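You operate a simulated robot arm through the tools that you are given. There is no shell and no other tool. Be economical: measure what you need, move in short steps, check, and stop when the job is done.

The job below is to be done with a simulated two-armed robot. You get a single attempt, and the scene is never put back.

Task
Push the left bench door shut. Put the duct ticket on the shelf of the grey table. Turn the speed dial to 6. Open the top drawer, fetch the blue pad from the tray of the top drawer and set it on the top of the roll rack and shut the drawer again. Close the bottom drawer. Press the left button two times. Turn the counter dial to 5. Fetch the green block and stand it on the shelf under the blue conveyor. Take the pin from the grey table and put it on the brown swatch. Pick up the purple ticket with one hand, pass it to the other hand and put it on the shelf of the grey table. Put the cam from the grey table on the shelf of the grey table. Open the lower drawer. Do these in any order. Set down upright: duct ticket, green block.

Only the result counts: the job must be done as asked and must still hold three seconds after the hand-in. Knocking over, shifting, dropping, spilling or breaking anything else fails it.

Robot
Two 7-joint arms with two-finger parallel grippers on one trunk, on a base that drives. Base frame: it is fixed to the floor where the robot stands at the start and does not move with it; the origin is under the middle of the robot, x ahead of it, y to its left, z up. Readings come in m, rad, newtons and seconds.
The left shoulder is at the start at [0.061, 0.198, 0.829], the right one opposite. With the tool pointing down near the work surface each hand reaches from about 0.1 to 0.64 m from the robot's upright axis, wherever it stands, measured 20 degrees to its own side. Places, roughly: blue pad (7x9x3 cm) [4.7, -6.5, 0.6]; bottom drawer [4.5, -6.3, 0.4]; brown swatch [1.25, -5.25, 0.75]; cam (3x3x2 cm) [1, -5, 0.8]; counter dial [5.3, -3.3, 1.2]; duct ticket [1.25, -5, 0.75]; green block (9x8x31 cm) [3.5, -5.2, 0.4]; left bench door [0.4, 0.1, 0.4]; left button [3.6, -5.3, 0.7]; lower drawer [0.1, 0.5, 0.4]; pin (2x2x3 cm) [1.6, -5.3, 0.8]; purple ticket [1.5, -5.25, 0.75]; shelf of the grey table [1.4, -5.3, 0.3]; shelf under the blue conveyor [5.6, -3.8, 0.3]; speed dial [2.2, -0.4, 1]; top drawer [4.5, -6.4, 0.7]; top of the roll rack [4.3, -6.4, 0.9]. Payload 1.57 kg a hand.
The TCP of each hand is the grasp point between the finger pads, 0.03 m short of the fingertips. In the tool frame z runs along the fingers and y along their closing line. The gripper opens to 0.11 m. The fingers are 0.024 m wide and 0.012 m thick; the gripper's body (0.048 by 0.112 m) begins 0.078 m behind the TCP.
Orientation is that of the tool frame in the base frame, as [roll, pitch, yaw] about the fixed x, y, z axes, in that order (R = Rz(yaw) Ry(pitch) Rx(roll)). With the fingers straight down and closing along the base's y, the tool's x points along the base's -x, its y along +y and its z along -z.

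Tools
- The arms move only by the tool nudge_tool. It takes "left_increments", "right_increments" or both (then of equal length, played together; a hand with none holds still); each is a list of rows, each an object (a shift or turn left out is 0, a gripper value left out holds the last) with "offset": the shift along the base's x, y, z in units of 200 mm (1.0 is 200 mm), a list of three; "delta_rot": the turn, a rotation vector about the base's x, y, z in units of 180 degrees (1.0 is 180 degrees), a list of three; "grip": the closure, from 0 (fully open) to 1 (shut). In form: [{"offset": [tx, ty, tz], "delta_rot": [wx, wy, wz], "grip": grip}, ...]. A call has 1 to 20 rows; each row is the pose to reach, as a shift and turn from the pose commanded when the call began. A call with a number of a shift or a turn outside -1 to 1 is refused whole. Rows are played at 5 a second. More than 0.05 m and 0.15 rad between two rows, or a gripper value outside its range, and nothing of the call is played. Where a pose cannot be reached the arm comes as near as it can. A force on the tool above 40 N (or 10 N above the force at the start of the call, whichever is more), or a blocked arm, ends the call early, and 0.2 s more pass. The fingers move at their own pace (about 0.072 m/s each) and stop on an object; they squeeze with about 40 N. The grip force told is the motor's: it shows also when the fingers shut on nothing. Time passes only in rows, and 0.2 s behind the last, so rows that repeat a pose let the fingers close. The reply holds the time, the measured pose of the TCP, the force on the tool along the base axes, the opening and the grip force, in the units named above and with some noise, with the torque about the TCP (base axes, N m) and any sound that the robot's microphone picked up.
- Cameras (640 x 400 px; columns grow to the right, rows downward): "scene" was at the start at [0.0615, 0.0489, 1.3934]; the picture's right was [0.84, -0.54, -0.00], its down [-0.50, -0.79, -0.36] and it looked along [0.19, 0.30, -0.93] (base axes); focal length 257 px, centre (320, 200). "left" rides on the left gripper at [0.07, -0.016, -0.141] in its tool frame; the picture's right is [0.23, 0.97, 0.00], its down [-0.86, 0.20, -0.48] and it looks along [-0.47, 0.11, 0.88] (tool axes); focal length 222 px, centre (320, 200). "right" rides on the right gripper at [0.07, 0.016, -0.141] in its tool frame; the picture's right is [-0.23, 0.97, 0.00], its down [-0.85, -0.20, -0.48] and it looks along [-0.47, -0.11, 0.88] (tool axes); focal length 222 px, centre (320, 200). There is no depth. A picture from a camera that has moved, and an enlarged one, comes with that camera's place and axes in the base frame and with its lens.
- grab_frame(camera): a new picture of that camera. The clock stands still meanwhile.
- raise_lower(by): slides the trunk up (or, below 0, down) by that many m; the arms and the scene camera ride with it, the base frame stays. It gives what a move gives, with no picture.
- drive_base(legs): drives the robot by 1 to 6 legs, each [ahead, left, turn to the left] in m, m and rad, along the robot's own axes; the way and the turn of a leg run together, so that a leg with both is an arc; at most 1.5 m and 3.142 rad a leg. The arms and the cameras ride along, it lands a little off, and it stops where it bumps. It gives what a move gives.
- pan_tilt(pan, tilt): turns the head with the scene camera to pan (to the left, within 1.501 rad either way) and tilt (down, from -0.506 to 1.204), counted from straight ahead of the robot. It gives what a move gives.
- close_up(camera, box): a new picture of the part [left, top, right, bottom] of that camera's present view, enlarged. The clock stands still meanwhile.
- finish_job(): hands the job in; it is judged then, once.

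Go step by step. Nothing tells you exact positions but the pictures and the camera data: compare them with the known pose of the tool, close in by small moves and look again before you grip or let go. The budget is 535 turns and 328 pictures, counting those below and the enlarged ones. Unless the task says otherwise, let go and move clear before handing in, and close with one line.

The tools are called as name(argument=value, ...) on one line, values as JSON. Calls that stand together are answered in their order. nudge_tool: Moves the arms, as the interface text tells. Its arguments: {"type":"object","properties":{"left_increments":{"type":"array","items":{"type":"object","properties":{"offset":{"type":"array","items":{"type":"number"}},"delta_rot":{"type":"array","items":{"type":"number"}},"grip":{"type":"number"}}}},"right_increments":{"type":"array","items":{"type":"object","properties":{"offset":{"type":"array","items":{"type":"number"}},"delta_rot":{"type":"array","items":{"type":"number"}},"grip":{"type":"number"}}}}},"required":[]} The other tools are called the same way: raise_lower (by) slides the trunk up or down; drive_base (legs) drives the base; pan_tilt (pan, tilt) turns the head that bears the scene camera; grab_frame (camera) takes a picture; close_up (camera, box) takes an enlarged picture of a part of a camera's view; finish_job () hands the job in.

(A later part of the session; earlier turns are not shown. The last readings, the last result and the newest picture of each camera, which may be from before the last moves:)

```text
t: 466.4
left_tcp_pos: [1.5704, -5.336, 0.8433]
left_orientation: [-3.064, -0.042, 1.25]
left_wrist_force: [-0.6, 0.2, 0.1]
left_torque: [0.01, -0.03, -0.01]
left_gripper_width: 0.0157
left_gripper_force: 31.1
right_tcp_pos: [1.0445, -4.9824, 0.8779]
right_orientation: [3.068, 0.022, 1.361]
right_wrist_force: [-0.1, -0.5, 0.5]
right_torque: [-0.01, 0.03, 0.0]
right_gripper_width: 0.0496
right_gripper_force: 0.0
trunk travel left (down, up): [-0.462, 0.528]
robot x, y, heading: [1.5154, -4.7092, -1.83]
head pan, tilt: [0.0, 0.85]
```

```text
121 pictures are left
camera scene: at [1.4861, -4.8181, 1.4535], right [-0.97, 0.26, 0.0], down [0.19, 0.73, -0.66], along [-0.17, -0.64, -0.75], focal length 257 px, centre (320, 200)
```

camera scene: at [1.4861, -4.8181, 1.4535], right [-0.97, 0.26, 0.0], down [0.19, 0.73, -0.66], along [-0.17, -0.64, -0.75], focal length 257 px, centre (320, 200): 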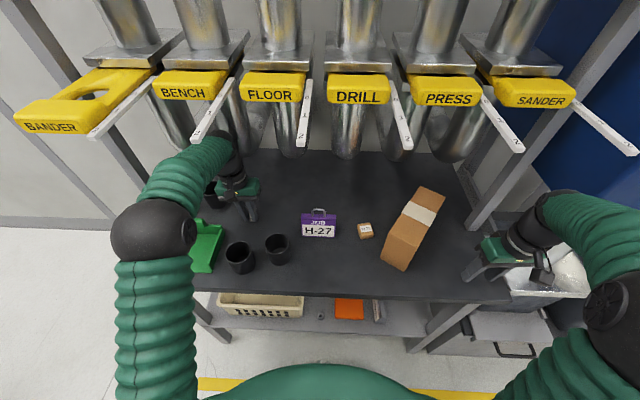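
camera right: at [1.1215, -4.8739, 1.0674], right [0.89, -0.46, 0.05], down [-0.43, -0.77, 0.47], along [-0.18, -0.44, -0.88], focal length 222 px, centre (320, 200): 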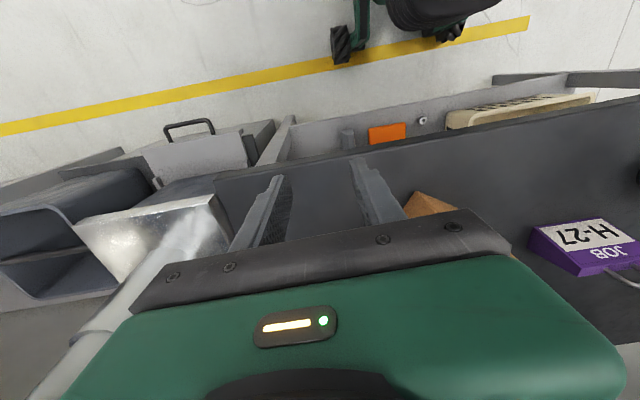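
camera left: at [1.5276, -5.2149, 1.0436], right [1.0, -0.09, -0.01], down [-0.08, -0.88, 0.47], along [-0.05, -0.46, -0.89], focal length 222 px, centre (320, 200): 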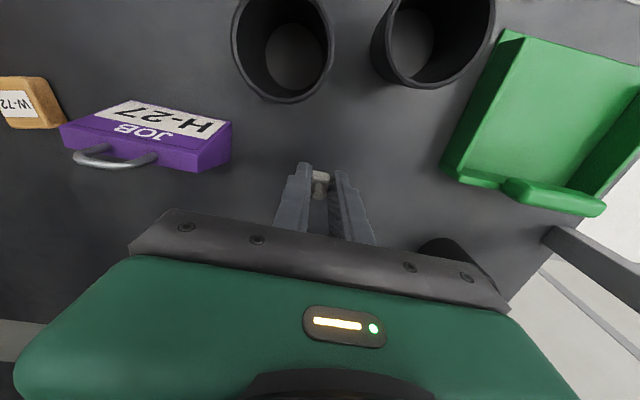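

The hand is free again at the pin's old spot and nothing fell. Lower the forearm further (hand up, trunk down) and level the hand.

nudge_tool(left_increments=[{"offset": [0, 0, 0.1], "delta_rot": [-0.01, -0.01, 0]}, {"offset": [0, 0, 0.2], "delta_rot": [-0.0205, -0.0192, 0]}, {"offset": [0, 0, 0.28], "delta_rot": [-0.0205, -0.0192, 0]}])

raise_lower(by=-0.06)

close_up(camera="scene", box=[80, 40, 340, 280])

grab_frame(camera="left")

```text
t: 467.2
left_tcp_pos: [1.57, -5.3351, 0.8988]
left_orientation: [3.141, 0.0, 1.251]
left_wrist_force: [-0.3, 0.4, 0.1]
left_torque: [0.03, 0.03, 0.01]
left_gripper_width: 0.0152
left_gripper_force: 31.5
right_tcp_pos: [1.0425, -4.9803, 0.8759]
right_orientation: [3.067, 0.023, 1.361]
right_wrist_force: [0.6, 0.1, 0.4]
right_torque: [-0.01, -0.01, 0.02]
right_gripper_width: 0.0495
right_gripper_force: 0.0
trunk travel left (down, up): [-0.462, 0.528]
robot x, y, heading: [1.5144, -4.7113, -1.829]
head pan, tilt: [0.0, 0.85]
```

```text
t: 468.0
left_tcp_pos: [1.5711, -5.3345, 0.8502]
left_orientation: [-3.139, 0.0, 1.251]
left_wrist_force: [0.9, -0.4, 0.1]
left_torque: [-0.02, 0.02, -0.01]
left_gripper_width: 0.0158
left_gripper_force: 31.0
right_tcp_pos: [1.0416, -4.9801, 0.8311]
right_orientation: [3.073, 0.027, 1.36]
right_wrist_force: [0.5, 2.3, 6.3]
right_torque: [0.19, 0.14, -0.08]
right_gripper_width: 0.0486
right_gripper_force: 0.0
trunk travel left (down, up): [-0.414, 0.576]
robot x, y, heading: [1.5147, -4.7104, -1.825]
head pan, tilt: [0.0, 0.85]
stopped: the force on the tool passed its limit at 53 N (the readings are from after the stop); the commanded pose is now the measured one
```

```text
1.67 times, centred on (210, 160) of scene
camera zoom: at [1.4866, -4.8168, 1.4055], right [-0.97, 0.26, 0.0], down [0.19, 0.73, -0.66], along [-0.17, -0.64, -0.75], focal length 428 px, centre (503, 267)
```

zoom: 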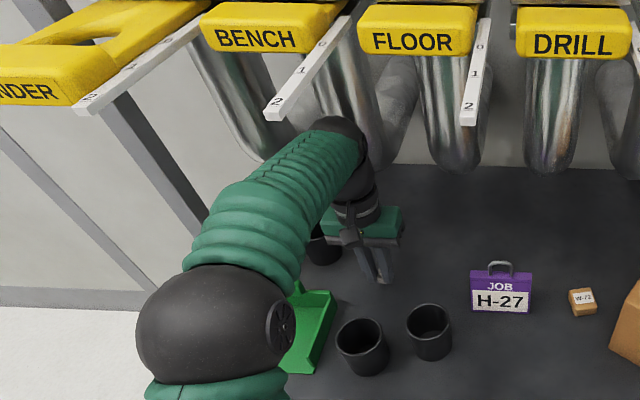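

```text
119 pictures are left
camera left: at [1.5777, -5.2625, 0.9915], right [1.0, -0.09, 0.0], down [-0.08, -0.87, 0.48], along [-0.04, -0.48, -0.88], focal length 222 px, centre (320, 200)
```

left: 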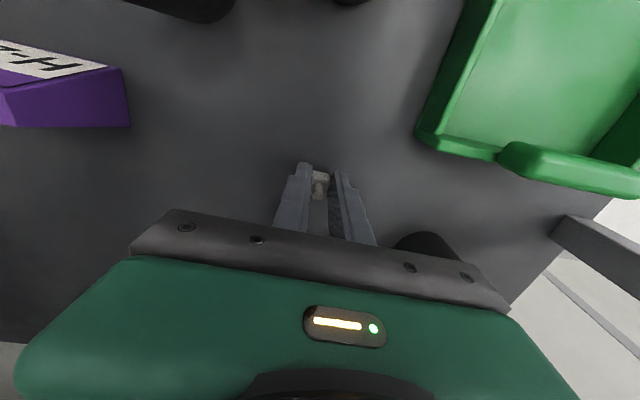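

The right hand touched the tabletop; lift and retract it first. Then I'll take the left hand to the gap between the BENCH and FLOOR rods.

nudge_tool(right_increments=[{"offset": [0, 0, 0.15]}, {"offset": [0.03, 0.1, 0.3]}, {"offset": [0.06, 0.2, 0.45]}, {"offset": [0.12, 0.4, 0.5]}, {"offset": [0.18, 0.6, 0.5]}])

nudge_tool(left_increments=[{"offset": [-0.1, 0.085, 0.04]}, {"offset": [-0.2, 0.17, 0.075]}, {"offset": [-0.32, 0.27, 0.075]}, {"offset": [-0.446, 0.379, 0.075]}])

close_up(camera="scene", box=[80, 40, 340, 280])

grab_frame(camera="left")

```text
t: 469.2
left_tcp_pos: [1.57, -5.3322, 0.8504]
left_orientation: [3.141, 0.002, 1.251]
left_wrist_force: [0.9, -0.7, 0.9]
left_torque: [0.0, 0.01, 0.01]
left_gripper_width: 0.0156
left_gripper_force: 31.5
right_tcp_pos: [1.0769, -4.8594, 0.9323]
right_orientation: [3.071, 0.03, 1.359]
right_wrist_force: [0.2, 0.5, 0.1]
right_torque: [-0.01, 0.0, 0.01]
right_gripper_width: 0.0498
right_gripper_force: 0.1
trunk travel left (down, up): [-0.414, 0.576]
robot x, y, heading: [1.5127, -4.7115, -1.828]
head pan, tilt: [0.0, 0.85]
```

```text
t: 470.2
left_tcp_pos: [1.4788, -5.2567, 0.8669]
left_orientation: [3.139, 0.0, 1.252]
left_wrist_force: [0.4, 0.6, -0.5]
left_torque: [-0.02, -0.01, 0.04]
left_gripper_width: 0.0157
left_gripper_force: 31.6
right_tcp_pos: [1.0748, -4.8595, 0.9315]
right_orientation: [3.069, 0.029, 1.361]
right_wrist_force: [0.0, -0.4, 0.7]
right_torque: [0.01, 0.0, 0.0]
right_gripper_width: 0.0495
right_gripper_force: 0.0
trunk travel left (down, up): [-0.414, 0.576]
robot x, y, heading: [1.5142, -4.7096, -1.83]
head pan, tilt: [0.0, 0.85]
```

```text
1.67 times, centred on (210, 160) of scene
camera zoom: at [1.4827, -4.8149, 1.4061], right [-0.97, 0.26, 0.0], down [0.19, 0.73, -0.66], along [-0.17, -0.64, -0.75], focal length 428 px, centre (503, 267)
```

zoom: 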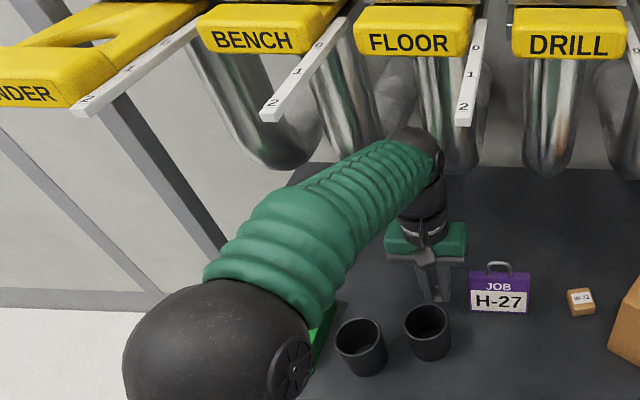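

```text
117 pictures are left
camera left: at [1.4852, -5.1849, 1.0074], right [1.0, -0.09, 0.0], down [-0.08, -0.87, 0.48], along [-0.04, -0.48, -0.88], focal length 222 px, centre (320, 200)
```

left: 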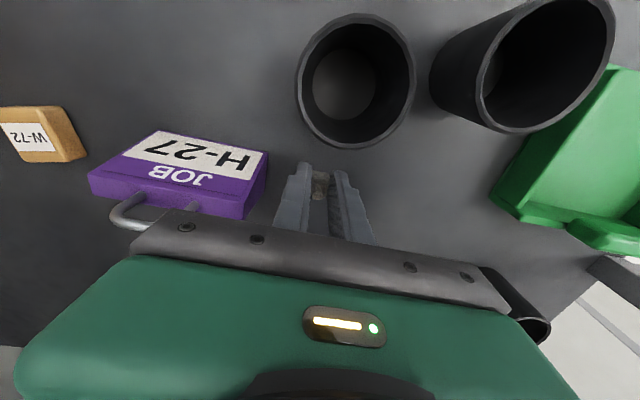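

Positioned between the rods. Rise to z≈0.93 and slide straight out to the front.

nudge_tool(left_increments=[{"offset": [0, 0, 0.1]}, {"offset": [0, 0, 0.2]}, {"offset": [0, 0, 0.31]}])

grab_frame(camera="scene")

```text
t: 471.0
left_tcp_pos: [1.4797, -5.2585, 0.9286]
left_orientation: [3.141, 0.002, 1.25]
left_wrist_force: [0.2, -0.1, -0.3]
left_torque: [0.02, 0.01, 0.0]
left_gripper_width: 0.0155
left_gripper_force: 31.1
right_tcp_pos: [1.0747, -4.8601, 0.9314]
right_orientation: [3.072, 0.028, 1.359]
right_wrist_force: [0.8, 0.0, 0.6]
right_torque: [-0.01, 0.0, -0.03]
right_gripper_width: 0.0493
right_gripper_force: 0.1
trunk travel left (down, up): [-0.414, 0.576]
robot x, y, heading: [1.5146, -4.7099, -1.827]
head pan, tilt: [0.0, 0.85]
```

```text
116 pictures are left
camera scene: at [1.4838, -4.8156, 1.4061], right [-0.97, 0.26, 0.0], down [0.19, 0.73, -0.66], along [-0.17, -0.64, -0.75], focal length 257 px, centre (320, 200)
```

scene: 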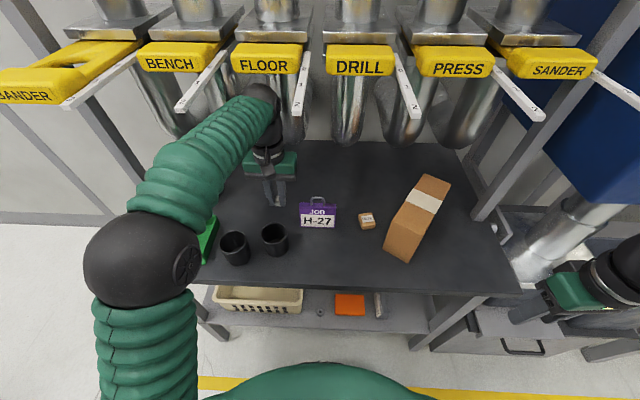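

nudge_tool(left_increments=[{"offset": [0.06, 0.19, 0]}, {"offset": [0.12, 0.38, 0]}, {"offset": [0.18, 0.57, 0]}, {"offset": [0.24, 0.76, 0]}, {"offset": [0.305, 0.953, 0]}])

grab_frame(camera="scene")

```text
t: 472.2
left_tcp_pos: [1.5413, -5.0643, 0.9284]
left_orientation: [-3.141, 0.004, 1.248]
left_wrist_force: [-0.1, 0.2, 0.0]
left_torque: [-0.02, 0.01, 0.0]
left_gripper_width: 0.0159
left_gripper_force: 31.5
right_tcp_pos: [1.0759, -4.8595, 0.9323]
right_orientation: [3.071, 0.029, 1.359]
right_wrist_force: [-0.2, -0.1, 0.5]
right_torque: [0.01, 0.0, -0.01]
right_gripper_width: 0.0495
right_gripper_force: 0.0
trunk travel left (down, up): [-0.414, 0.576]
robot x, y, heading: [1.5149, -4.7153, -1.833]
head pan, tilt: [0.0, 0.85]
```

```text
115 pictures are left
camera scene: at [1.4848, -4.8129, 1.4063], right [-0.97, 0.26, 0.0], down [0.19, 0.73, -0.66], along [-0.17, -0.64, -0.75], focal length 257 px, centre (320, 200)
```

scene: 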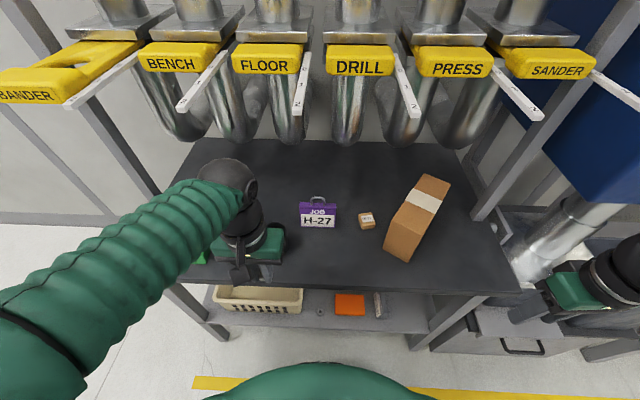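

Hand is out in front. Tuck the right hand back, straighten heading and shift the base right so the left hand lines up with the swatch.

nudge_tool(right_increments=[{"offset": [0.06, 0.19, 0]}, {"offset": [0.12, 0.38, 0]}, {"offset": [0.18, 0.57, 0]}])

drive_base(legs=[[0, 0, -0.05], [0, -0.16, 0]])

grab_frame(camera="scene")

```text
t: 472.8
left_tcp_pos: [1.5421, -5.0665, 0.9258]
left_orientation: [-3.14, 0.0, 1.249]
left_wrist_force: [0.4, 0.7, -0.7]
left_torque: [0.03, 0.01, 0.01]
left_gripper_width: 0.0157
left_gripper_force: 31.2
right_tcp_pos: [1.1338, -4.8784, 0.9171]
right_orientation: [3.042, 0.011, 1.723]
right_wrist_force: [0.4, -0.4, -0.6]
right_torque: [-0.03, -0.02, 0.01]
right_gripper_width: 0.0496
right_gripper_force: 0.0
right hand out of reach, approached as far as the arm can: row 2, 3
trunk travel left (down, up): [-0.414, 0.576]
robot x, y, heading: [1.5168, -4.711, -1.827]
head pan, tilt: [0.0, 0.85]
stopped in row 3 (right hand): the arm was blocked; the commanded pose is now the measured one
```

```text
t: 474.7
left_tcp_pos: [1.3731, -5.0186, 0.9283]
left_orientation: [-3.137, 0.002, 1.199]
left_wrist_force: [-0.6, -1.1, 0.5]
left_torque: [0.02, 0.02, -0.01]
left_gripper_width: 0.0155
left_gripper_force: 31.1
right_tcp_pos: [0.9753, -4.8074, 0.9182]
right_orientation: [3.037, 0.007, 1.669]
right_wrist_force: [0.3, 1.0, -0.1]
right_torque: [0.01, 0.03, 0.02]
right_gripper_width: 0.0496
right_gripper_force: 0.0
trunk travel left (down, up): [-0.414, 0.576]
robot x, y, heading: [1.3626, -4.6622, -1.881]
head pan, tilt: [0.0, 0.85]
```

```text
114 pictures are left
camera scene: at [1.331, -4.7655, 1.407], right [-0.95, 0.3, 0.0], down [0.23, 0.72, -0.66], along [-0.2, -0.63, -0.75], focal length 257 px, centre (320, 200)
```

scene: 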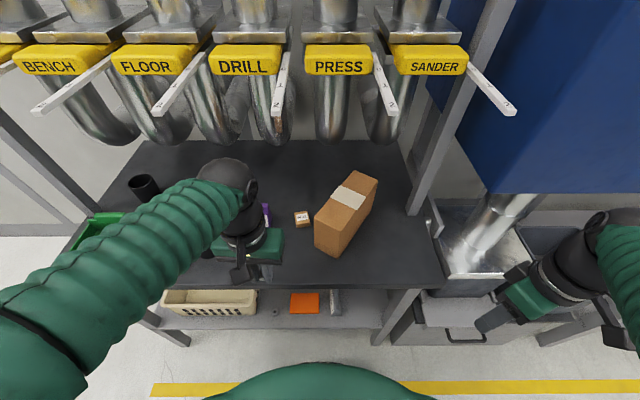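

nudge_tool(left_increments=[{"offset": [0, 0, -0.14]}, {"offset": [0, 0, -0.27]}, {"offset": [-0.12, -0.2, -0.27]}, {"offset": [-0.24, -0.4, -0.27]}, {"offset": [-0.35, -0.6, -0.27]}, {"offset": [-0.454, -0.78, -0.27]}])

grab_frame(camera="left")

close_up(camera="scene", box=[160, 60, 400, 290])

```text
t: 476.1
left_tcp_pos: [1.2801, -5.1736, 0.8724]
left_orientation: [-3.14, -0.001, 1.201]
left_wrist_force: [-0.1, -0.1, 0.4]
left_torque: [0.02, 0.02, 0.02]
left_gripper_width: 0.0153
left_gripper_force: 31.0
right_tcp_pos: [0.9726, -4.8087, 0.9153]
right_orientation: [3.029, 0.005, 1.669]
right_wrist_force: [0.4, 0.1, -0.1]
right_torque: [0.04, 0.0, 0.0]
right_gripper_width: 0.0495
right_gripper_force: 0.1
trunk travel left (down, up): [-0.414, 0.576]
robot x, y, heading: [1.3593, -4.6591, -1.882]
head pan, tilt: [0.0, 0.85]
```

```text
113 pictures are left
camera left: at [1.2891, -5.1036, 1.0134], right [0.99, -0.14, 0.0], down [-0.12, -0.87, 0.48], along [-0.07, -0.47, -0.88], focal length 222 px, centre (320, 200)
```

left: 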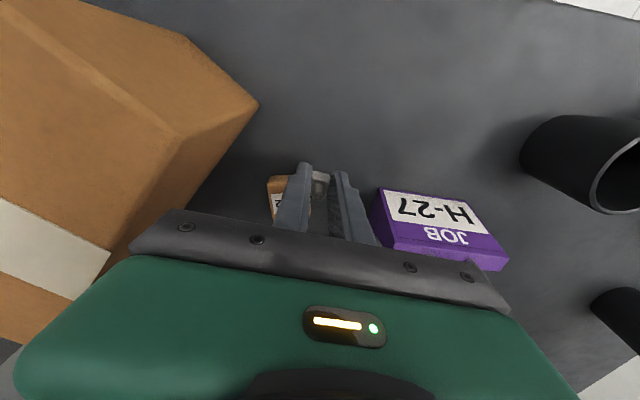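

```text
1.74 times, centred on (280, 175) of scene
camera zoom: at [1.3261, -4.7672, 1.4057], right [-0.95, 0.3, 0.0], down [0.23, 0.72, -0.66], along [-0.2, -0.63, -0.75], focal length 446 px, centre (390, 244)
```

zoom: 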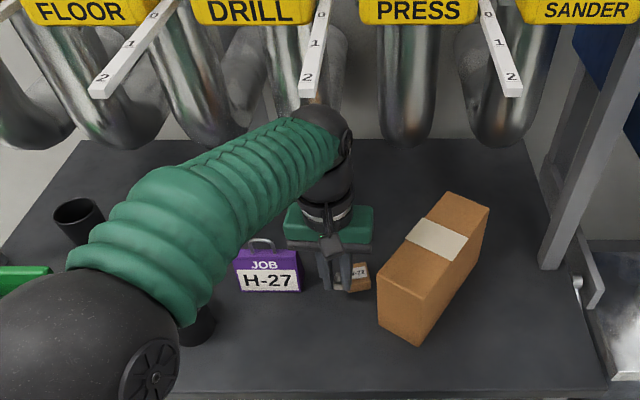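

nudge_tool(left_increments=[{"offset": [-0.1, -0.08, 0]}, {"offset": [-0.195, -0.163, 0]}, {"offset": [-0.195, -0.163, 0]}])

grab_frame(camera="left")

close_up(camera="scene", box=[240, 150, 360, 270])

```text
t: 476.9
left_tcp_pos: [1.2392, -5.2062, 0.8737]
left_orientation: [3.141, 0.002, 1.199]
left_wrist_force: [1.3, 0.0, 0.1]
left_torque: [0.05, -0.03, 0.03]
left_gripper_width: 0.0154
left_gripper_force: 31.2
right_tcp_pos: [0.973, -4.8066, 0.9157]
right_orientation: [3.03, 0.007, 1.669]
right_wrist_force: [0.1, -0.6, 0.5]
right_torque: [0.02, 0.04, -0.02]
right_gripper_width: 0.0495
right_gripper_force: 0.1
trunk travel left (down, up): [-0.414, 0.576]
robot x, y, heading: [1.3611, -4.6604, -1.88]
head pan, tilt: [0.0, 0.85]
```

```text
111 pictures are left
camera left: at [1.2499, -5.1339, 1.0149], right [0.99, -0.14, 0.0], down [-0.12, -0.87, 0.48], along [-0.07, -0.48, -0.88], focal length 222 px, centre (320, 200)
```

left: 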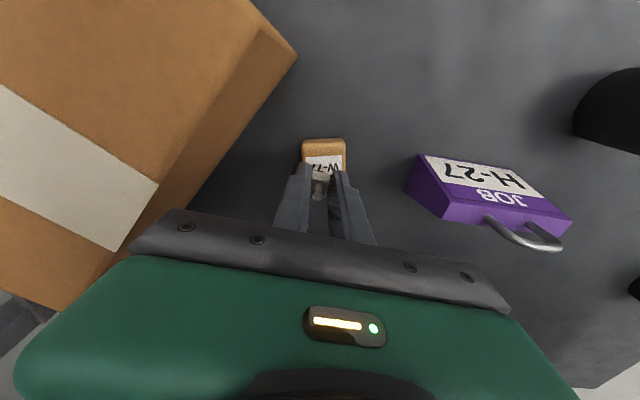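

```text
3.33 times, centred on (300, 210) of scene
camera zoom: at [1.3262, -4.7646, 1.4061], right [-0.95, 0.3, 0.0], down [0.23, 0.72, -0.66], along [-0.2, -0.63, -0.75], focal length 856 px, centre (387, 167)
```

zoom: 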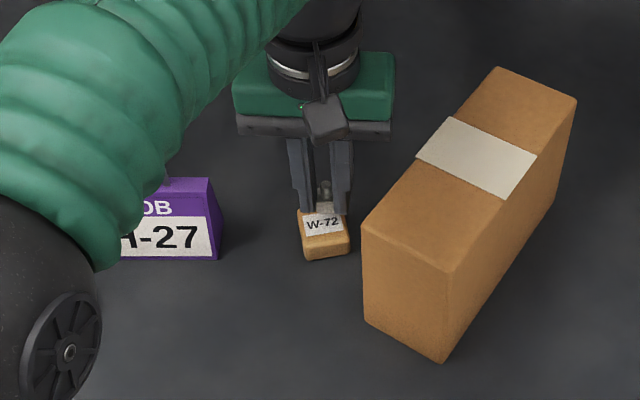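

Swatch centre is 5 mm away from the pin; correct and lower gently.

nudge_tool(left_increments=[{"offset": [0.025, 0.025, -0.02]}, {"offset": [0.025, 0.025, -0.05]}])

nudge_tool(left_increments=[{"offset": [0, 0, -0.01]}, {"offset": [0, 0, -0.02]}, {"offset": [0, 0, -0.03]}])

```text
t: 477.5
left_tcp_pos: [1.2448, -5.2012, 0.8626]
left_orientation: [3.141, 0.003, 1.199]
left_wrist_force: [0.3, 0.2, 0.6]
left_torque: [0.02, 0.03, 0.03]
left_gripper_width: 0.0153
left_gripper_force: 31.6
right_tcp_pos: [0.9723, -4.8091, 0.9156]
right_orientation: [3.03, 0.004, 1.669]
right_wrist_force: [-0.3, 0.7, -0.1]
right_torque: [0.0, -0.02, 0.0]
right_gripper_width: 0.0495
right_gripper_force: 0.1
trunk travel left (down, up): [-0.414, 0.576]
robot x, y, heading: [1.3638, -4.6605, -1.882]
head pan, tilt: [0.0, 0.85]
```

```text
t: 478.3
left_tcp_pos: [1.2451, -5.2, 0.8594]
left_orientation: [-3.141, 0.008, 1.199]
left_wrist_force: [0.8, -1.5, 18.2]
left_torque: [-0.13, 0.03, 0.03]
left_gripper_width: 0.0155
left_gripper_force: 31.4
right_tcp_pos: [0.9739, -4.8059, 0.9165]
right_orientation: [3.034, 0.009, 1.669]
right_wrist_force: [0.4, 0.3, -0.4]
right_torque: [0.01, 0.0, 0.0]
right_gripper_width: 0.0496
right_gripper_force: 0.1
trunk travel left (down, up): [-0.414, 0.576]
robot x, y, heading: [1.3604, -4.659, -1.884]
head pan, tilt: [0.0, 0.85]
```

Contact at z≈0.859. Release gently and rise a little (staying below the rod).

nudge_tool(left_increments=[{"offset": [0, 0, 0.012]}, {"offset": [0, 0, 0.012], "grip": 0.85}, {"offset": [0, 0, 0.012], "grip": 0.7}, {"offset": [0, 0, 0.012], "grip": 0.6}])

grab_frame(camera="left")

close_up(camera="scene", box=[240, 150, 360, 270])

```text
t: 479.3
left_tcp_pos: [1.2439, -5.2008, 0.8596]
left_orientation: [3.139, -0.001, 1.198]
left_wrist_force: [-0.4, 0.2, 0.6]
left_torque: [0.02, 0.01, 0.02]
left_gripper_width: 0.0441
left_gripper_force: 0.1
right_tcp_pos: [0.973, -4.8062, 0.916]
right_orientation: [3.032, 0.007, 1.668]
right_wrist_force: [-0.4, 0.8, -1.0]
right_torque: [0.0, -0.03, 0.0]
right_gripper_width: 0.0497
right_gripper_force: 0.0
trunk travel left (down, up): [-0.414, 0.576]
robot x, y, heading: [1.3635, -4.6582, -1.878]
head pan, tilt: [0.0, 0.85]
```

```text
109 pictures are left
camera left: at [1.2551, -5.1299, 1.0006], right [0.99, -0.14, 0.0], down [-0.12, -0.87, 0.48], along [-0.07, -0.47, -0.88], focal length 222 px, centre (320, 200)
```

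left: 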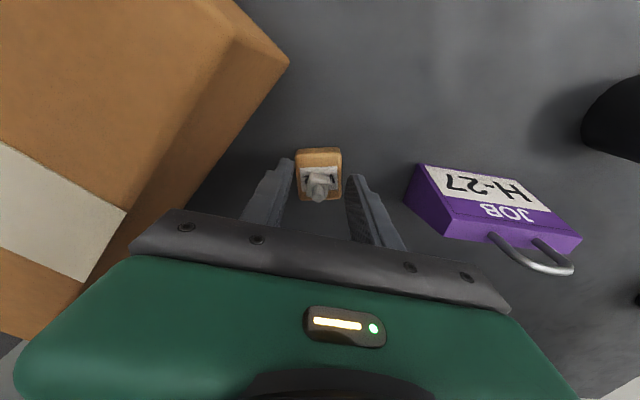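

```text
3.33 times, centred on (300, 210) of scene
camera zoom: at [1.3259, -4.7652, 1.4059], right [-0.95, 0.3, 0.0], down [0.23, 0.72, -0.66], along [-0.2, -0.63, -0.75], focal length 856 px, centre (387, 167)
```

zoom: 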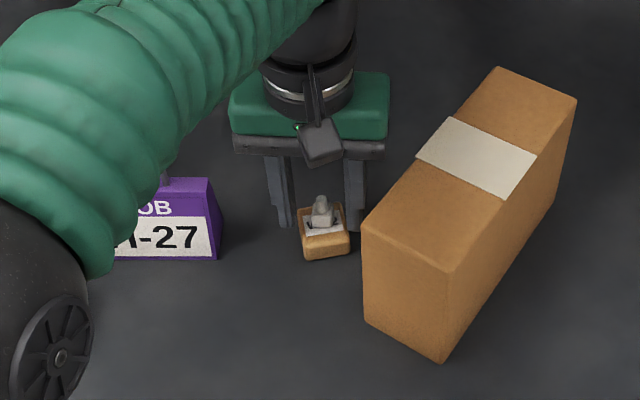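

The pin stands on the swatch. Retreat straight back to the front (fingers straddle the pin along the exit direction).

nudge_tool(left_increments=[{"offset": [0, 0, 0.05]}, {"offset": [0, 0, 0.1]}, {"offset": [0.06, 0.19, 0.12]}, {"offset": [0.12, 0.38, 0.12]}, {"offset": [0.18, 0.57, 0.12]}, {"offset": [0.24, 0.76, 0.12]}, {"offset": [0.305, 0.953, 0.12]}])

drive_base(legs=[[-0.15, 0.15, 0]])

grab_frame(camera="scene")

```text
t: 480.9
left_tcp_pos: [1.3074, -5.0071, 0.8835]
left_orientation: [3.14, 0.003, 1.2]
left_wrist_force: [0.0, -0.1, 0.4]
left_torque: [0.0, 0.02, 0.01]
left_gripper_width: 0.0438
left_gripper_force: 0.0
right_tcp_pos: [0.9735, -4.8068, 0.9157]
right_orientation: [3.033, 0.008, 1.668]
right_wrist_force: [0.0, -0.2, -0.2]
right_torque: [-0.01, -0.02, 0.02]
right_gripper_width: 0.0494
right_gripper_force: 0.1
trunk travel left (down, up): [-0.414, 0.576]
robot x, y, heading: [1.365, -4.66, -1.875]
head pan, tilt: [0.0, 0.85]
```

```text
t: 482.5
left_tcp_pos: [1.491, -4.9115, 0.8825]
left_orientation: [3.137, 0.002, 1.199]
left_wrist_force: [-0.2, -0.6, -0.4]
left_torque: [-0.02, -0.02, -0.01]
left_gripper_width: 0.044
left_gripper_force: 0.1
right_tcp_pos: [1.1556, -4.7088, 0.9129]
right_orientation: [3.028, 0.009, 1.66]
right_wrist_force: [-0.3, 0.2, -0.6]
right_torque: [-0.03, -0.03, -0.03]
right_gripper_width: 0.0494
right_gripper_force: 0.0
trunk travel left (down, up): [-0.414, 0.576]
robot x, y, heading: [1.5467, -4.5605, -1.877]
head pan, tilt: [0.0, 0.85]
```

```text
107 pictures are left
camera scene: at [1.5078, -4.6656, 1.4057], right [-0.95, 0.3, -0.01], down [0.23, 0.71, -0.66], along [-0.2, -0.63, -0.75], focal length 257 px, centre (320, 200)
```

scene: 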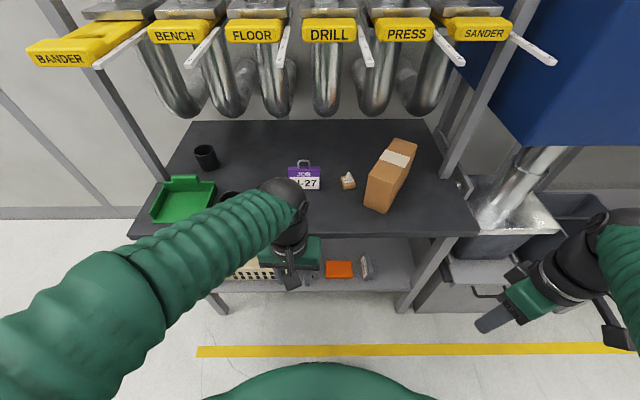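

Pin sits on the swatch. Next the purple ticket: because of the rods, I'll grasp its loop handle from the front with the left hand tilted 45°. First tilt the hand.

nudge_tool(left_increments=[{"offset": [-0.02, -0.06, 0.05], "delta_rot": [-0.034, 0.0108, 0.005], "grip": 0.35}, {"offset": [-0.04, -0.12, 0.1], "delta_rot": [-0.068, 0.0216, 0.01]}, {"offset": [-0.06, -0.19, 0.15], "delta_rot": [-0.102, 0.0324, 0.015]}, {"offset": [-0.08, -0.26, 0.2], "delta_rot": [-0.136, 0.0431, 0.02]}, {"offset": [-0.1, -0.32, 0.25], "delta_rot": [-0.17, 0.0539, 0.02]}, {"offset": [-0.12, -0.38, 0.3], "delta_rot": [-0.204, 0.0647, 0.02]}, {"offset": [-0.12, -0.38, 0.3], "delta_rot": [-0.238, 0.0755, 0.02]}])

grab_frame(camera="scene")

grab_frame(camera="left")

```text
t: 484.2
left_tcp_pos: [1.5186, -5.0259, 0.9446]
left_orientation: [-3.106, 0.769, 1.456]
left_wrist_force: [0.1, -0.1, 0.1]
left_torque: [-0.02, 0.01, -0.01]
left_gripper_width: 0.0716
left_gripper_force: 0.0
right_tcp_pos: [1.1612, -4.7102, 0.9132]
right_orientation: [3.03, 0.004, 1.66]
right_wrist_force: [0.1, 0.6, 0.4]
right_torque: [-0.01, -0.02, 0.0]
right_gripper_width: 0.0497
right_gripper_force: 0.1
trunk travel left (down, up): [-0.414, 0.576]
robot x, y, heading: [1.5495, -4.5657, -1.876]
head pan, tilt: [0.0, 0.85]
stopped in row 7 (left hand): the arm was blocked; the commanded pose is now the measured one
```

```text
106 pictures are left
camera scene: at [1.5149, -4.6682, 1.4052], right [-0.95, 0.3, 0.0], down [0.23, 0.72, -0.66], along [-0.2, -0.63, -0.75], focal length 257 px, centre (320, 200)
```

scene: 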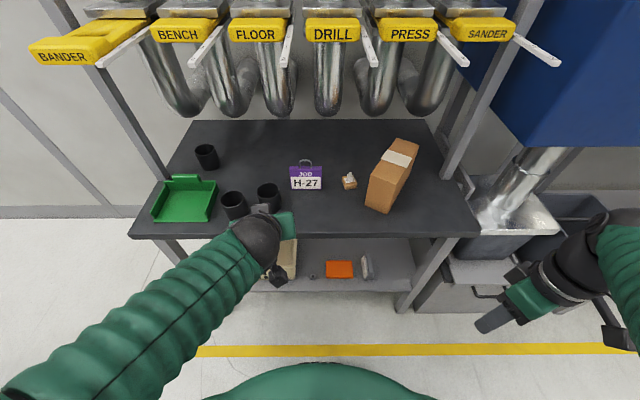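

```text
105 pictures are left
camera left: at [1.5249, -4.8762, 0.9977], right [0.98, 0.03, -0.18], down [0.18, -0.31, 0.93], along [-0.03, -0.95, -0.31], focal length 222 px, centre (320, 200)
```

left: 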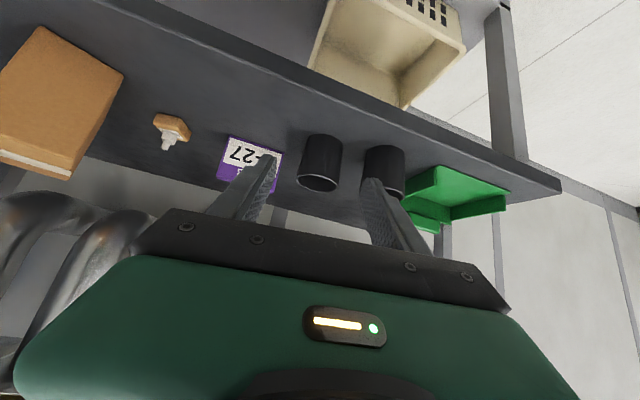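

Nothing disturbed. Drive forward 13 cm and right 7 cm, and correct the hand's yaw.

drive_base(legs=[[0.12, -0.068, 0]])

nudge_tool(left_increments=[{"offset": [-0.02, -0.06, 0.03], "delta_rot": [0, 0, -0.022]}, {"offset": [-0.04, -0.12, 0.05], "delta_rot": [0, 0, -0.0446]}, {"offset": [-0.04, -0.12, 0.05], "delta_rot": [0, 0, -0.0446]}])

grab_frame(camera="left")

grab_frame(camera="scene")

```text
t: 485.5
left_tcp_pos: [1.421, -5.1178, 0.9451]
left_orientation: [-3.104, 0.77, 1.454]
left_wrist_force: [0.9, 0.0, -0.2]
left_torque: [0.01, 0.03, -0.03]
left_gripper_width: 0.0714
left_gripper_force: 0.0
right_tcp_pos: [1.0633, -4.8031, 0.9163]
right_orientation: [3.035, 0.007, 1.666]
right_wrist_force: [0.6, -0.3, -0.4]
right_torque: [0.03, -0.01, -0.02]
right_gripper_width: 0.0496
right_gripper_force: 0.1
trunk travel left (down, up): [-0.414, 0.576]
robot x, y, heading: [1.4494, -4.6575, -1.881]
head pan, tilt: [0.0, 0.85]
```

```text
t: 486.3
left_tcp_pos: [1.4111, -5.1416, 0.9556]
left_orientation: [-3.107, 0.77, 1.311]
left_wrist_force: [0.7, 0.5, 0.4]
left_torque: [-0.02, 0.01, 0.0]
left_gripper_width: 0.0715
left_gripper_force: 0.1
right_tcp_pos: [1.061, -4.8023, 0.9159]
right_orientation: [3.032, 0.008, 1.666]
right_wrist_force: [0.1, -0.1, -0.2]
right_torque: [-0.04, -0.04, 0.0]
right_gripper_width: 0.0495
right_gripper_force: 0.0
trunk travel left (down, up): [-0.414, 0.576]
robot x, y, heading: [1.4482, -4.6586, -1.884]
head pan, tilt: [0.0, 0.85]
```

```text
104 pictures are left
camera left: at [1.4373, -4.9938, 1.0089], right [0.98, -0.11, -0.18], down [0.14, -0.33, 0.93], along [-0.17, -0.94, -0.31], focal length 222 px, centre (320, 200)
```

left: 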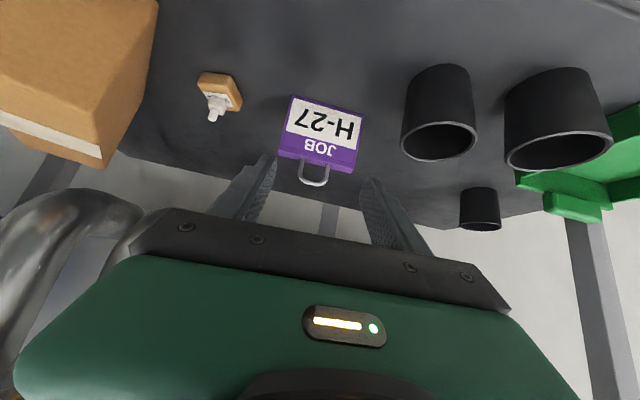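

```text
103 pictures are left
camera scene: at [1.4142, -4.7595, 1.4061], right [-0.95, 0.3, 0.0], down [0.23, 0.72, -0.66], along [-0.2, -0.63, -0.75], focal length 257 px, centre (320, 200)
```

scene: 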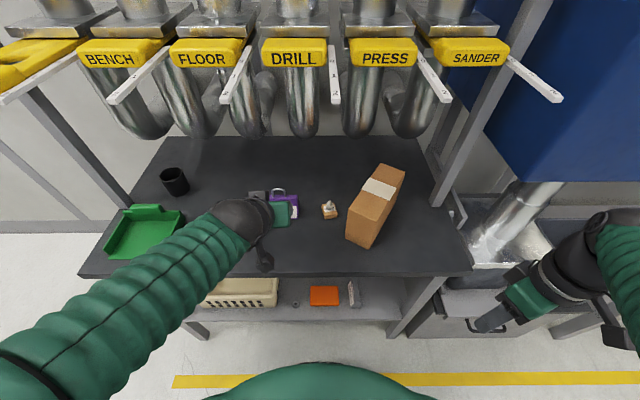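

The loop handle is centred between the fingers. Advance most of the way and check.

nudge_tool(left_increments=[{"offset": [-0.04, -0.13, -0.06]}, {"offset": [-0.08, -0.26, -0.13]}, {"offset": [-0.12, -0.38, -0.2]}])

grab_frame(camera="left")

```text
t: 487.1
left_tcp_pos: [1.3842, -5.2179, 0.9128]
left_orientation: [-3.109, 0.767, 1.311]
left_wrist_force: [-0.5, 0.3, -0.4]
left_torque: [0.06, 0.02, 0.0]
left_gripper_width: 0.0712
left_gripper_force: 0.1
right_tcp_pos: [1.0598, -4.8037, 0.9155]
right_orientation: [3.029, 0.005, 1.667]
right_wrist_force: [0.1, -0.8, 0.6]
right_torque: [0.04, -0.06, 0.03]
right_gripper_width: 0.0494
right_gripper_force: 0.1
trunk travel left (down, up): [-0.414, 0.576]
robot x, y, heading: [1.4502, -4.6597, -1.882]
head pan, tilt: [0.0, 0.85]
```

```text
102 pictures are left
camera left: at [1.4121, -5.0716, 0.9671], right [0.98, -0.11, -0.18], down [0.13, -0.33, 0.93], along [-0.17, -0.94, -0.31], focal length 222 px, centre (320, 200)
```

left: 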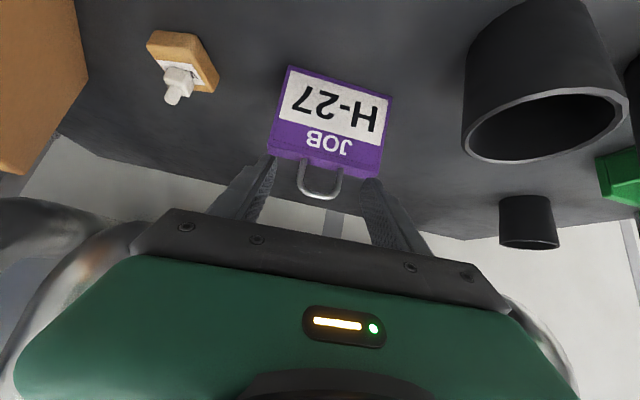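

nudge_tool(left_increments=[{"offset": [-0.025, -0.08, -0.04]}, {"offset": [-0.05, -0.15, -0.075]}, {"offset": [-0.05, -0.15, -0.075], "grip": 0.7}, {"offset": [-0.05, -0.15, -0.075], "grip": 1}, {"offset": [-0.05, -0.15, -0.075], "grip": 1}])

grab_frame(camera="left")

```text
t: 488.3
left_tcp_pos: [1.3734, -5.2429, 0.9038]
left_orientation: [-3.106, 0.78, 1.308]
left_wrist_force: [-2.5, 4.3, 31.4]
left_torque: [-0.43, -0.41, 0.1]
left_gripper_width: 0.0376
left_gripper_force: 39.7
right_tcp_pos: [1.0586, -4.7996, 0.9169]
right_orientation: [3.032, 0.011, 1.665]
right_wrist_force: [0.1, 0.4, 0.4]
right_torque: [-0.04, 0.03, 0.0]
right_gripper_width: 0.0493
right_gripper_force: 0.0
trunk travel left (down, up): [-0.414, 0.576]
robot x, y, heading: [1.4479, -4.6576, -1.882]
head pan, tilt: [0.0, 0.85]
```

```text
101 pictures are left
camera left: at [1.4007, -5.0959, 0.9565], right [0.98, -0.12, -0.18], down [0.14, -0.32, 0.94], along [-0.17, -0.94, -0.3], focal length 222 px, centre (320, 200)
```

left: 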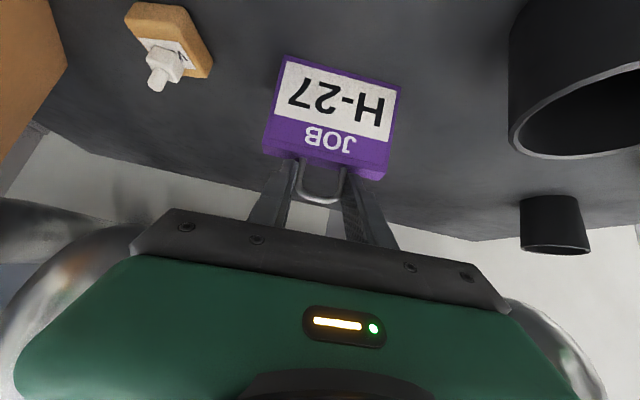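

Loop handle gripped. Lift slowly 6 cm and pull out to the front.

nudge_tool(left_increments=[{"offset": [0, 0, 0.06]}, {"offset": [0, 0, 0.15]}, {"offset": [0, 0, 0.25]}, {"offset": [0.0, 0.0, 0.33]}])

grab_frame(camera="left")

```text
t: 489.3
left_tcp_pos: [1.3761, -5.2458, 0.9657]
left_orientation: [-3.11, 0.77, 1.31]
left_wrist_force: [0.0, 0.1, 0.3]
left_torque: [0.03, 0.0, 0.03]
left_gripper_width: 0.0363
left_gripper_force: 40.1
right_tcp_pos: [1.0609, -4.8029, 0.9159]
right_orientation: [3.033, 0.006, 1.667]
right_wrist_force: [0.3, -0.9, -0.6]
right_torque: [0.02, -0.02, -0.01]
right_gripper_width: 0.0495
right_gripper_force: 0.0
trunk travel left (down, up): [-0.414, 0.576]
robot x, y, heading: [1.4461, -4.6564, -1.88]
head pan, tilt: [0.0, 0.85]
```

```text
100 pictures are left
camera left: at [1.4029, -5.0997, 1.0191], right [0.98, -0.11, -0.18], down [0.13, -0.33, 0.93], along [-0.17, -0.94, -0.31], focal length 222 px, centre (320, 200)
```

left: 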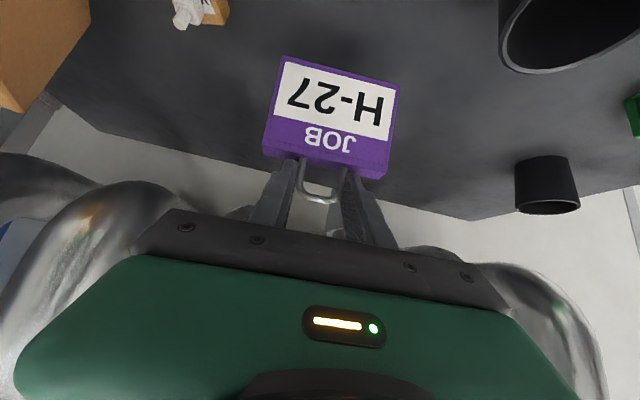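

Ticket lifted by its loop. I'll set it down at the free front part of the table, so the right hand can pick it up and pass it to the left by the loop (left then can place it on the shelf).

nudge_tool(left_increments=[{"offset": [0.03, 0.19, 0]}, {"offset": [0.06, 0.38, 0]}, {"offset": [0.1, 0.57, 0]}, {"offset": [0.14, 0.766, 0]}, {"offset": [0.14, 0.766, -0.12]}, {"offset": [0.14, 0.766, -0.22]}])

grab_frame(camera="scene")

grab_frame(camera="left")

```text
t: 490.7
left_tcp_pos: [1.4034, -5.0931, 0.9229]
left_orientation: [-3.108, 0.769, 1.311]
left_wrist_force: [-1.1, 0.4, -0.2]
left_torque: [0.03, -0.02, 0.01]
left_gripper_width: 0.0368
left_gripper_force: 40.0
left hand out of reach, approached as far as the arm can: row 4, 5
right_tcp_pos: [1.0603, -4.8025, 0.917]
right_orientation: [3.031, 0.007, 1.666]
right_wrist_force: [0.1, -0.2, 0.2]
right_torque: [0.02, -0.02, 0.0]
right_gripper_width: 0.0496
right_gripper_force: 0.0
trunk travel left (down, up): [-0.414, 0.576]
robot x, y, heading: [1.4482, -4.6537, -1.882]
head pan, tilt: [0.0, 0.85]
```

```text
99 pictures are left
camera scene: at [1.4141, -4.759, 1.4063], right [-0.95, 0.3, 0.0], down [0.23, 0.72, -0.66], along [-0.2, -0.63, -0.75], focal length 257 px, centre (320, 200)
```

scene: 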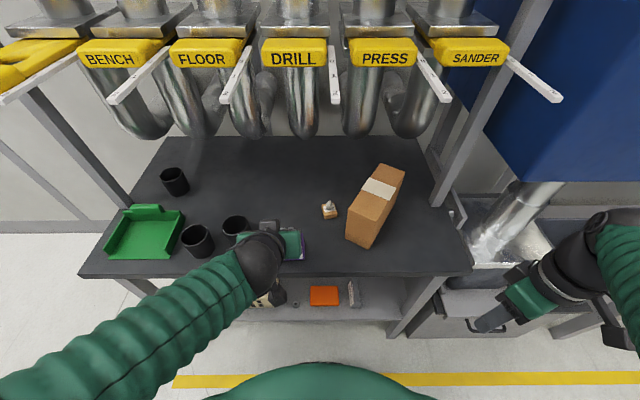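

```text
98 pictures are left
camera left: at [1.4308, -4.9461, 0.976], right [0.98, -0.11, -0.18], down [0.13, -0.33, 0.93], along [-0.17, -0.94, -0.31], focal length 222 px, centre (320, 200)
```

left: 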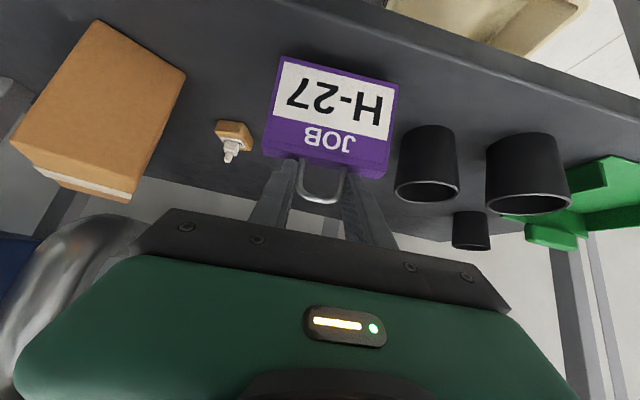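

nudge_tool(left_increments=[{"offset": [0, 0, -0.025]}, {"offset": [0, 0, -0.05]}, {"offset": [0, 0, -0.075]}, {"offset": [0, 0, -0.1]}])

```text
t: 491.7
left_tcp_pos: [1.4037, -5.0926, 0.9055]
left_orientation: [-3.108, 0.776, 1.309]
left_wrist_force: [0.2, -0.3, 19.6]
left_torque: [-0.73, -0.8, -0.01]
left_gripper_width: 0.037
left_gripper_force: 40.0
right_tcp_pos: [1.0599, -4.8012, 0.9175]
right_orientation: [3.034, 0.009, 1.667]
right_wrist_force: [-0.5, 0.6, 0.5]
right_torque: [-0.01, 0.0, 0.02]
right_gripper_width: 0.0496
right_gripper_force: 0.0
trunk travel left (down, up): [-0.414, 0.576]
robot x, y, heading: [1.4426, -4.6587, -1.884]
head pan, tilt: [0.0, 0.85]
```

Seated. Release and retreat up/back and to the left.

nudge_tool(left_increments=[{"offset": [0, 0, 0.01]}, {"offset": [0, 0, 0.01], "grip": 0.5}, {"offset": [0, 0, 0.01], "grip": 0.35}, {"offset": [0.03, 0.1, 0.12]}, {"offset": [0.07, 0.2, 0.24]}, {"offset": [0.12, 0.3, 0.4]}, {"offset": [0.25, 0.3, 0.5]}, {"offset": [0.4, 0.27, 0.55]}, {"offset": [0.55, 0.22, 0.55]}])

grab_frame(camera="scene")

```text
t: 493.7
left_tcp_pos: [1.3945, -5.0874, 0.9379]
left_orientation: [-3.109, 0.769, 1.311]
left_wrist_force: [0.4, -0.4, 0.8]
left_torque: [-0.03, -0.02, 0.0]
left_gripper_width: 0.0716
left_gripper_force: 0.0
left hand out of reach, approached as far as the arm can: row 4, 5, 6, 7, 8, 9
right_tcp_pos: [1.0605, -4.8024, 0.9161]
right_orientation: [3.031, 0.007, 1.666]
right_wrist_force: [0.4, 0.3, -0.2]
right_torque: [0.0, 0.01, -0.02]
right_gripper_width: 0.0493
right_gripper_force: 0.1
trunk travel left (down, up): [-0.414, 0.576]
robot x, y, heading: [1.4484, -4.6558, -1.885]
head pan, tilt: [0.0, 0.85]
```

```text
97 pictures are left
camera scene: at [1.4143, -4.7599, 1.4062], right [-0.95, 0.3, 0.0], down [0.23, 0.72, -0.66], along [-0.2, -0.63, -0.75], focal length 257 px, centre (320, 200)
```

scene: 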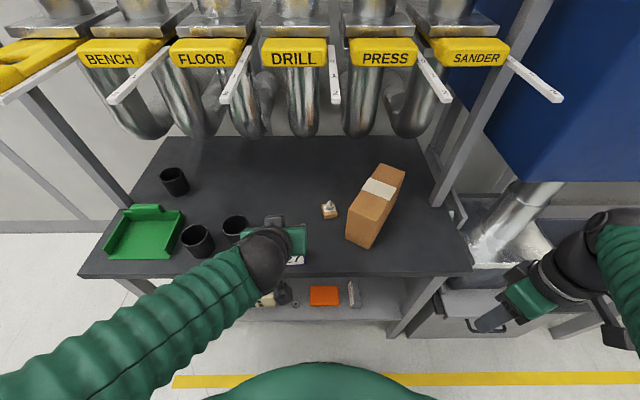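

raise_lower(by=0.04)

drive_base(legs=[[-0.2, 0, 0]])

grab_frame(camera="scene")

```text
t: 494.6
left_tcp_pos: [1.3949, -5.0872, 0.9789]
left_orientation: [-3.108, 0.769, 1.311]
left_wrist_force: [-0.4, 0.0, 0.1]
left_torque: [0.03, -0.01, 0.02]
left_gripper_width: 0.0715
left_gripper_force: 0.1
right_tcp_pos: [1.0616, -4.8019, 0.955]
right_orientation: [3.032, 0.007, 1.667]
right_wrist_force: [-0.4, 0.9, -0.2]
right_torque: [-0.02, 0.01, 0.0]
right_gripper_width: 0.0496
right_gripper_force: 0.0
trunk travel left (down, up): [-0.454, 0.536]
robot x, y, heading: [1.45, -4.6584, -1.881]
head pan, tilt: [0.0, 0.85]
```

```text
t: 496.2
left_tcp_pos: [1.4553, -4.8992, 0.9789]
left_orientation: [-3.108, 0.77, 1.311]
left_wrist_force: [0.2, 0.0, -0.1]
left_torque: [-0.02, -0.01, 0.01]
left_gripper_width: 0.0716
left_gripper_force: 0.0
right_tcp_pos: [1.1222, -4.6131, 0.957]
right_orientation: [3.034, 0.006, 1.666]
right_wrist_force: [-0.6, 0.0, -0.5]
right_torque: [0.02, -0.01, 0.01]
right_gripper_width: 0.0496
right_gripper_force: 0.0
trunk travel left (down, up): [-0.454, 0.536]
robot x, y, heading: [1.5091, -4.4683, -1.877]
head pan, tilt: [0.0, 0.85]
```

```text
96 pictures are left
camera scene: at [1.4751, -4.5704, 1.4462], right [-0.95, 0.31, 0.0], down [0.23, 0.72, -0.66], along [-0.2, -0.63, -0.75], focal length 257 px, centre (320, 200)
```

scene: 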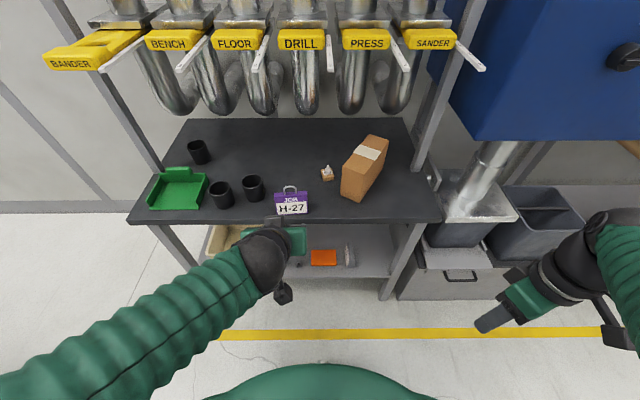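

Ticket stands at the front. Orient the right hand (closing front-to-back, tilted 35° so its wrist is to the right).

nudge_tool(right_increments=[{"offset": [0, 0, 0.03], "delta_rot": [0, 0.004, 0.046], "grip": 0.2}, {"offset": [0, 0, 0.06], "delta_rot": [0, 0.008, 0.093]}, {"offset": [0, 0, 0.1], "delta_rot": [0, 0.012, 0.139]}, {"offset": [0, 0, 0.15], "delta_rot": [0, 0.017, 0.185]}, {"offset": [0, 0, 0.2], "delta_rot": [0, 0.021, 0.231]}, {"offset": [0, 0, 0.2], "delta_rot": [0, 0.025, 0.277]}, {"offset": [0, 0, 0.2], "delta_rot": [0, 0.03, 0.324]}, {"offset": [0, 0, 0.2], "delta_rot": [0, 0.034, 0.371]}])

nudge_tool(right_increments=[{"delta_rot": [-0.0117, -0.0371, 0]}, {"delta_rot": [-0.0234, -0.0742, 0]}, {"delta_rot": [-0.0351, -0.1113, 0]}, {"delta_rot": [-0.0468, -0.1484, 0]}, {"delta_rot": [-0.0585, -0.1855, 0]}, {"delta_rot": [-0.0585, -0.1855, 0]}])

grab_frame(camera="scene")

```text
t: 498.0
left_tcp_pos: [1.4553, -4.8987, 0.9785]
left_orientation: [-3.111, 0.769, 1.311]
left_wrist_force: [0.3, -0.4, -0.6]
left_torque: [-0.05, 0.01, 0.03]
left_gripper_width: 0.0713
left_gripper_force: 0.0
right_tcp_pos: [1.1093, -4.6156, 0.9644]
right_orientation: [3.112, -0.056, 2.835]
right_wrist_force: [0.1, -0.2, -0.1]
right_torque: [0.02, 0.01, 0.02]
right_gripper_width: 0.0878
right_gripper_force: 0.1
right hand out of reach, approached as far as the arm can: row 5, 6, 7, 8
trunk travel left (down, up): [-0.454, 0.536]
robot x, y, heading: [1.5108, -4.4678, -1.884]
head pan, tilt: [0.0, 0.85]
```

```text
t: 499.4
left_tcp_pos: [1.4541, -4.8977, 0.9788]
left_orientation: [-3.109, 0.769, 1.309]
left_wrist_force: [0.1, -0.4, -0.1]
left_torque: [0.02, -0.02, -0.04]
left_gripper_width: 0.0715
left_gripper_force: 0.0
right_tcp_pos: [1.1091, -4.617, 0.9636]
right_orientation: [3.106, 0.559, 2.83]
right_wrist_force: [-0.7, 0.5, 0.2]
right_torque: [0.02, 0.03, -0.01]
right_gripper_width: 0.0879
right_gripper_force: 0.0
trunk travel left (down, up): [-0.454, 0.536]
robot x, y, heading: [1.5075, -4.4655, -1.88]
head pan, tilt: [0.0, 0.85]
```

```text
95 pictures are left
camera scene: at [1.4745, -4.5704, 1.4462], right [-0.95, 0.31, 0.0], down [0.23, 0.72, -0.66], along [-0.2, -0.63, -0.75], focal length 257 px, centre (320, 200)
```

scene: 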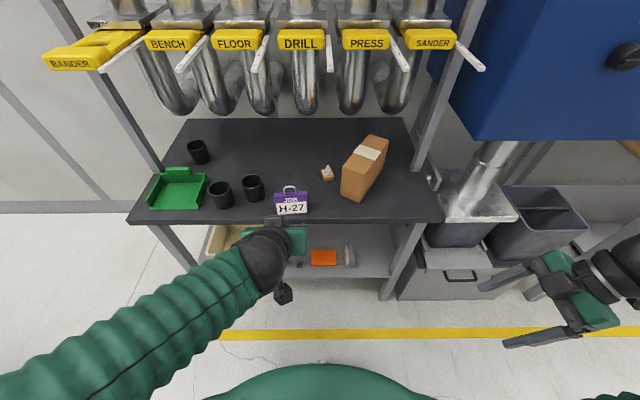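

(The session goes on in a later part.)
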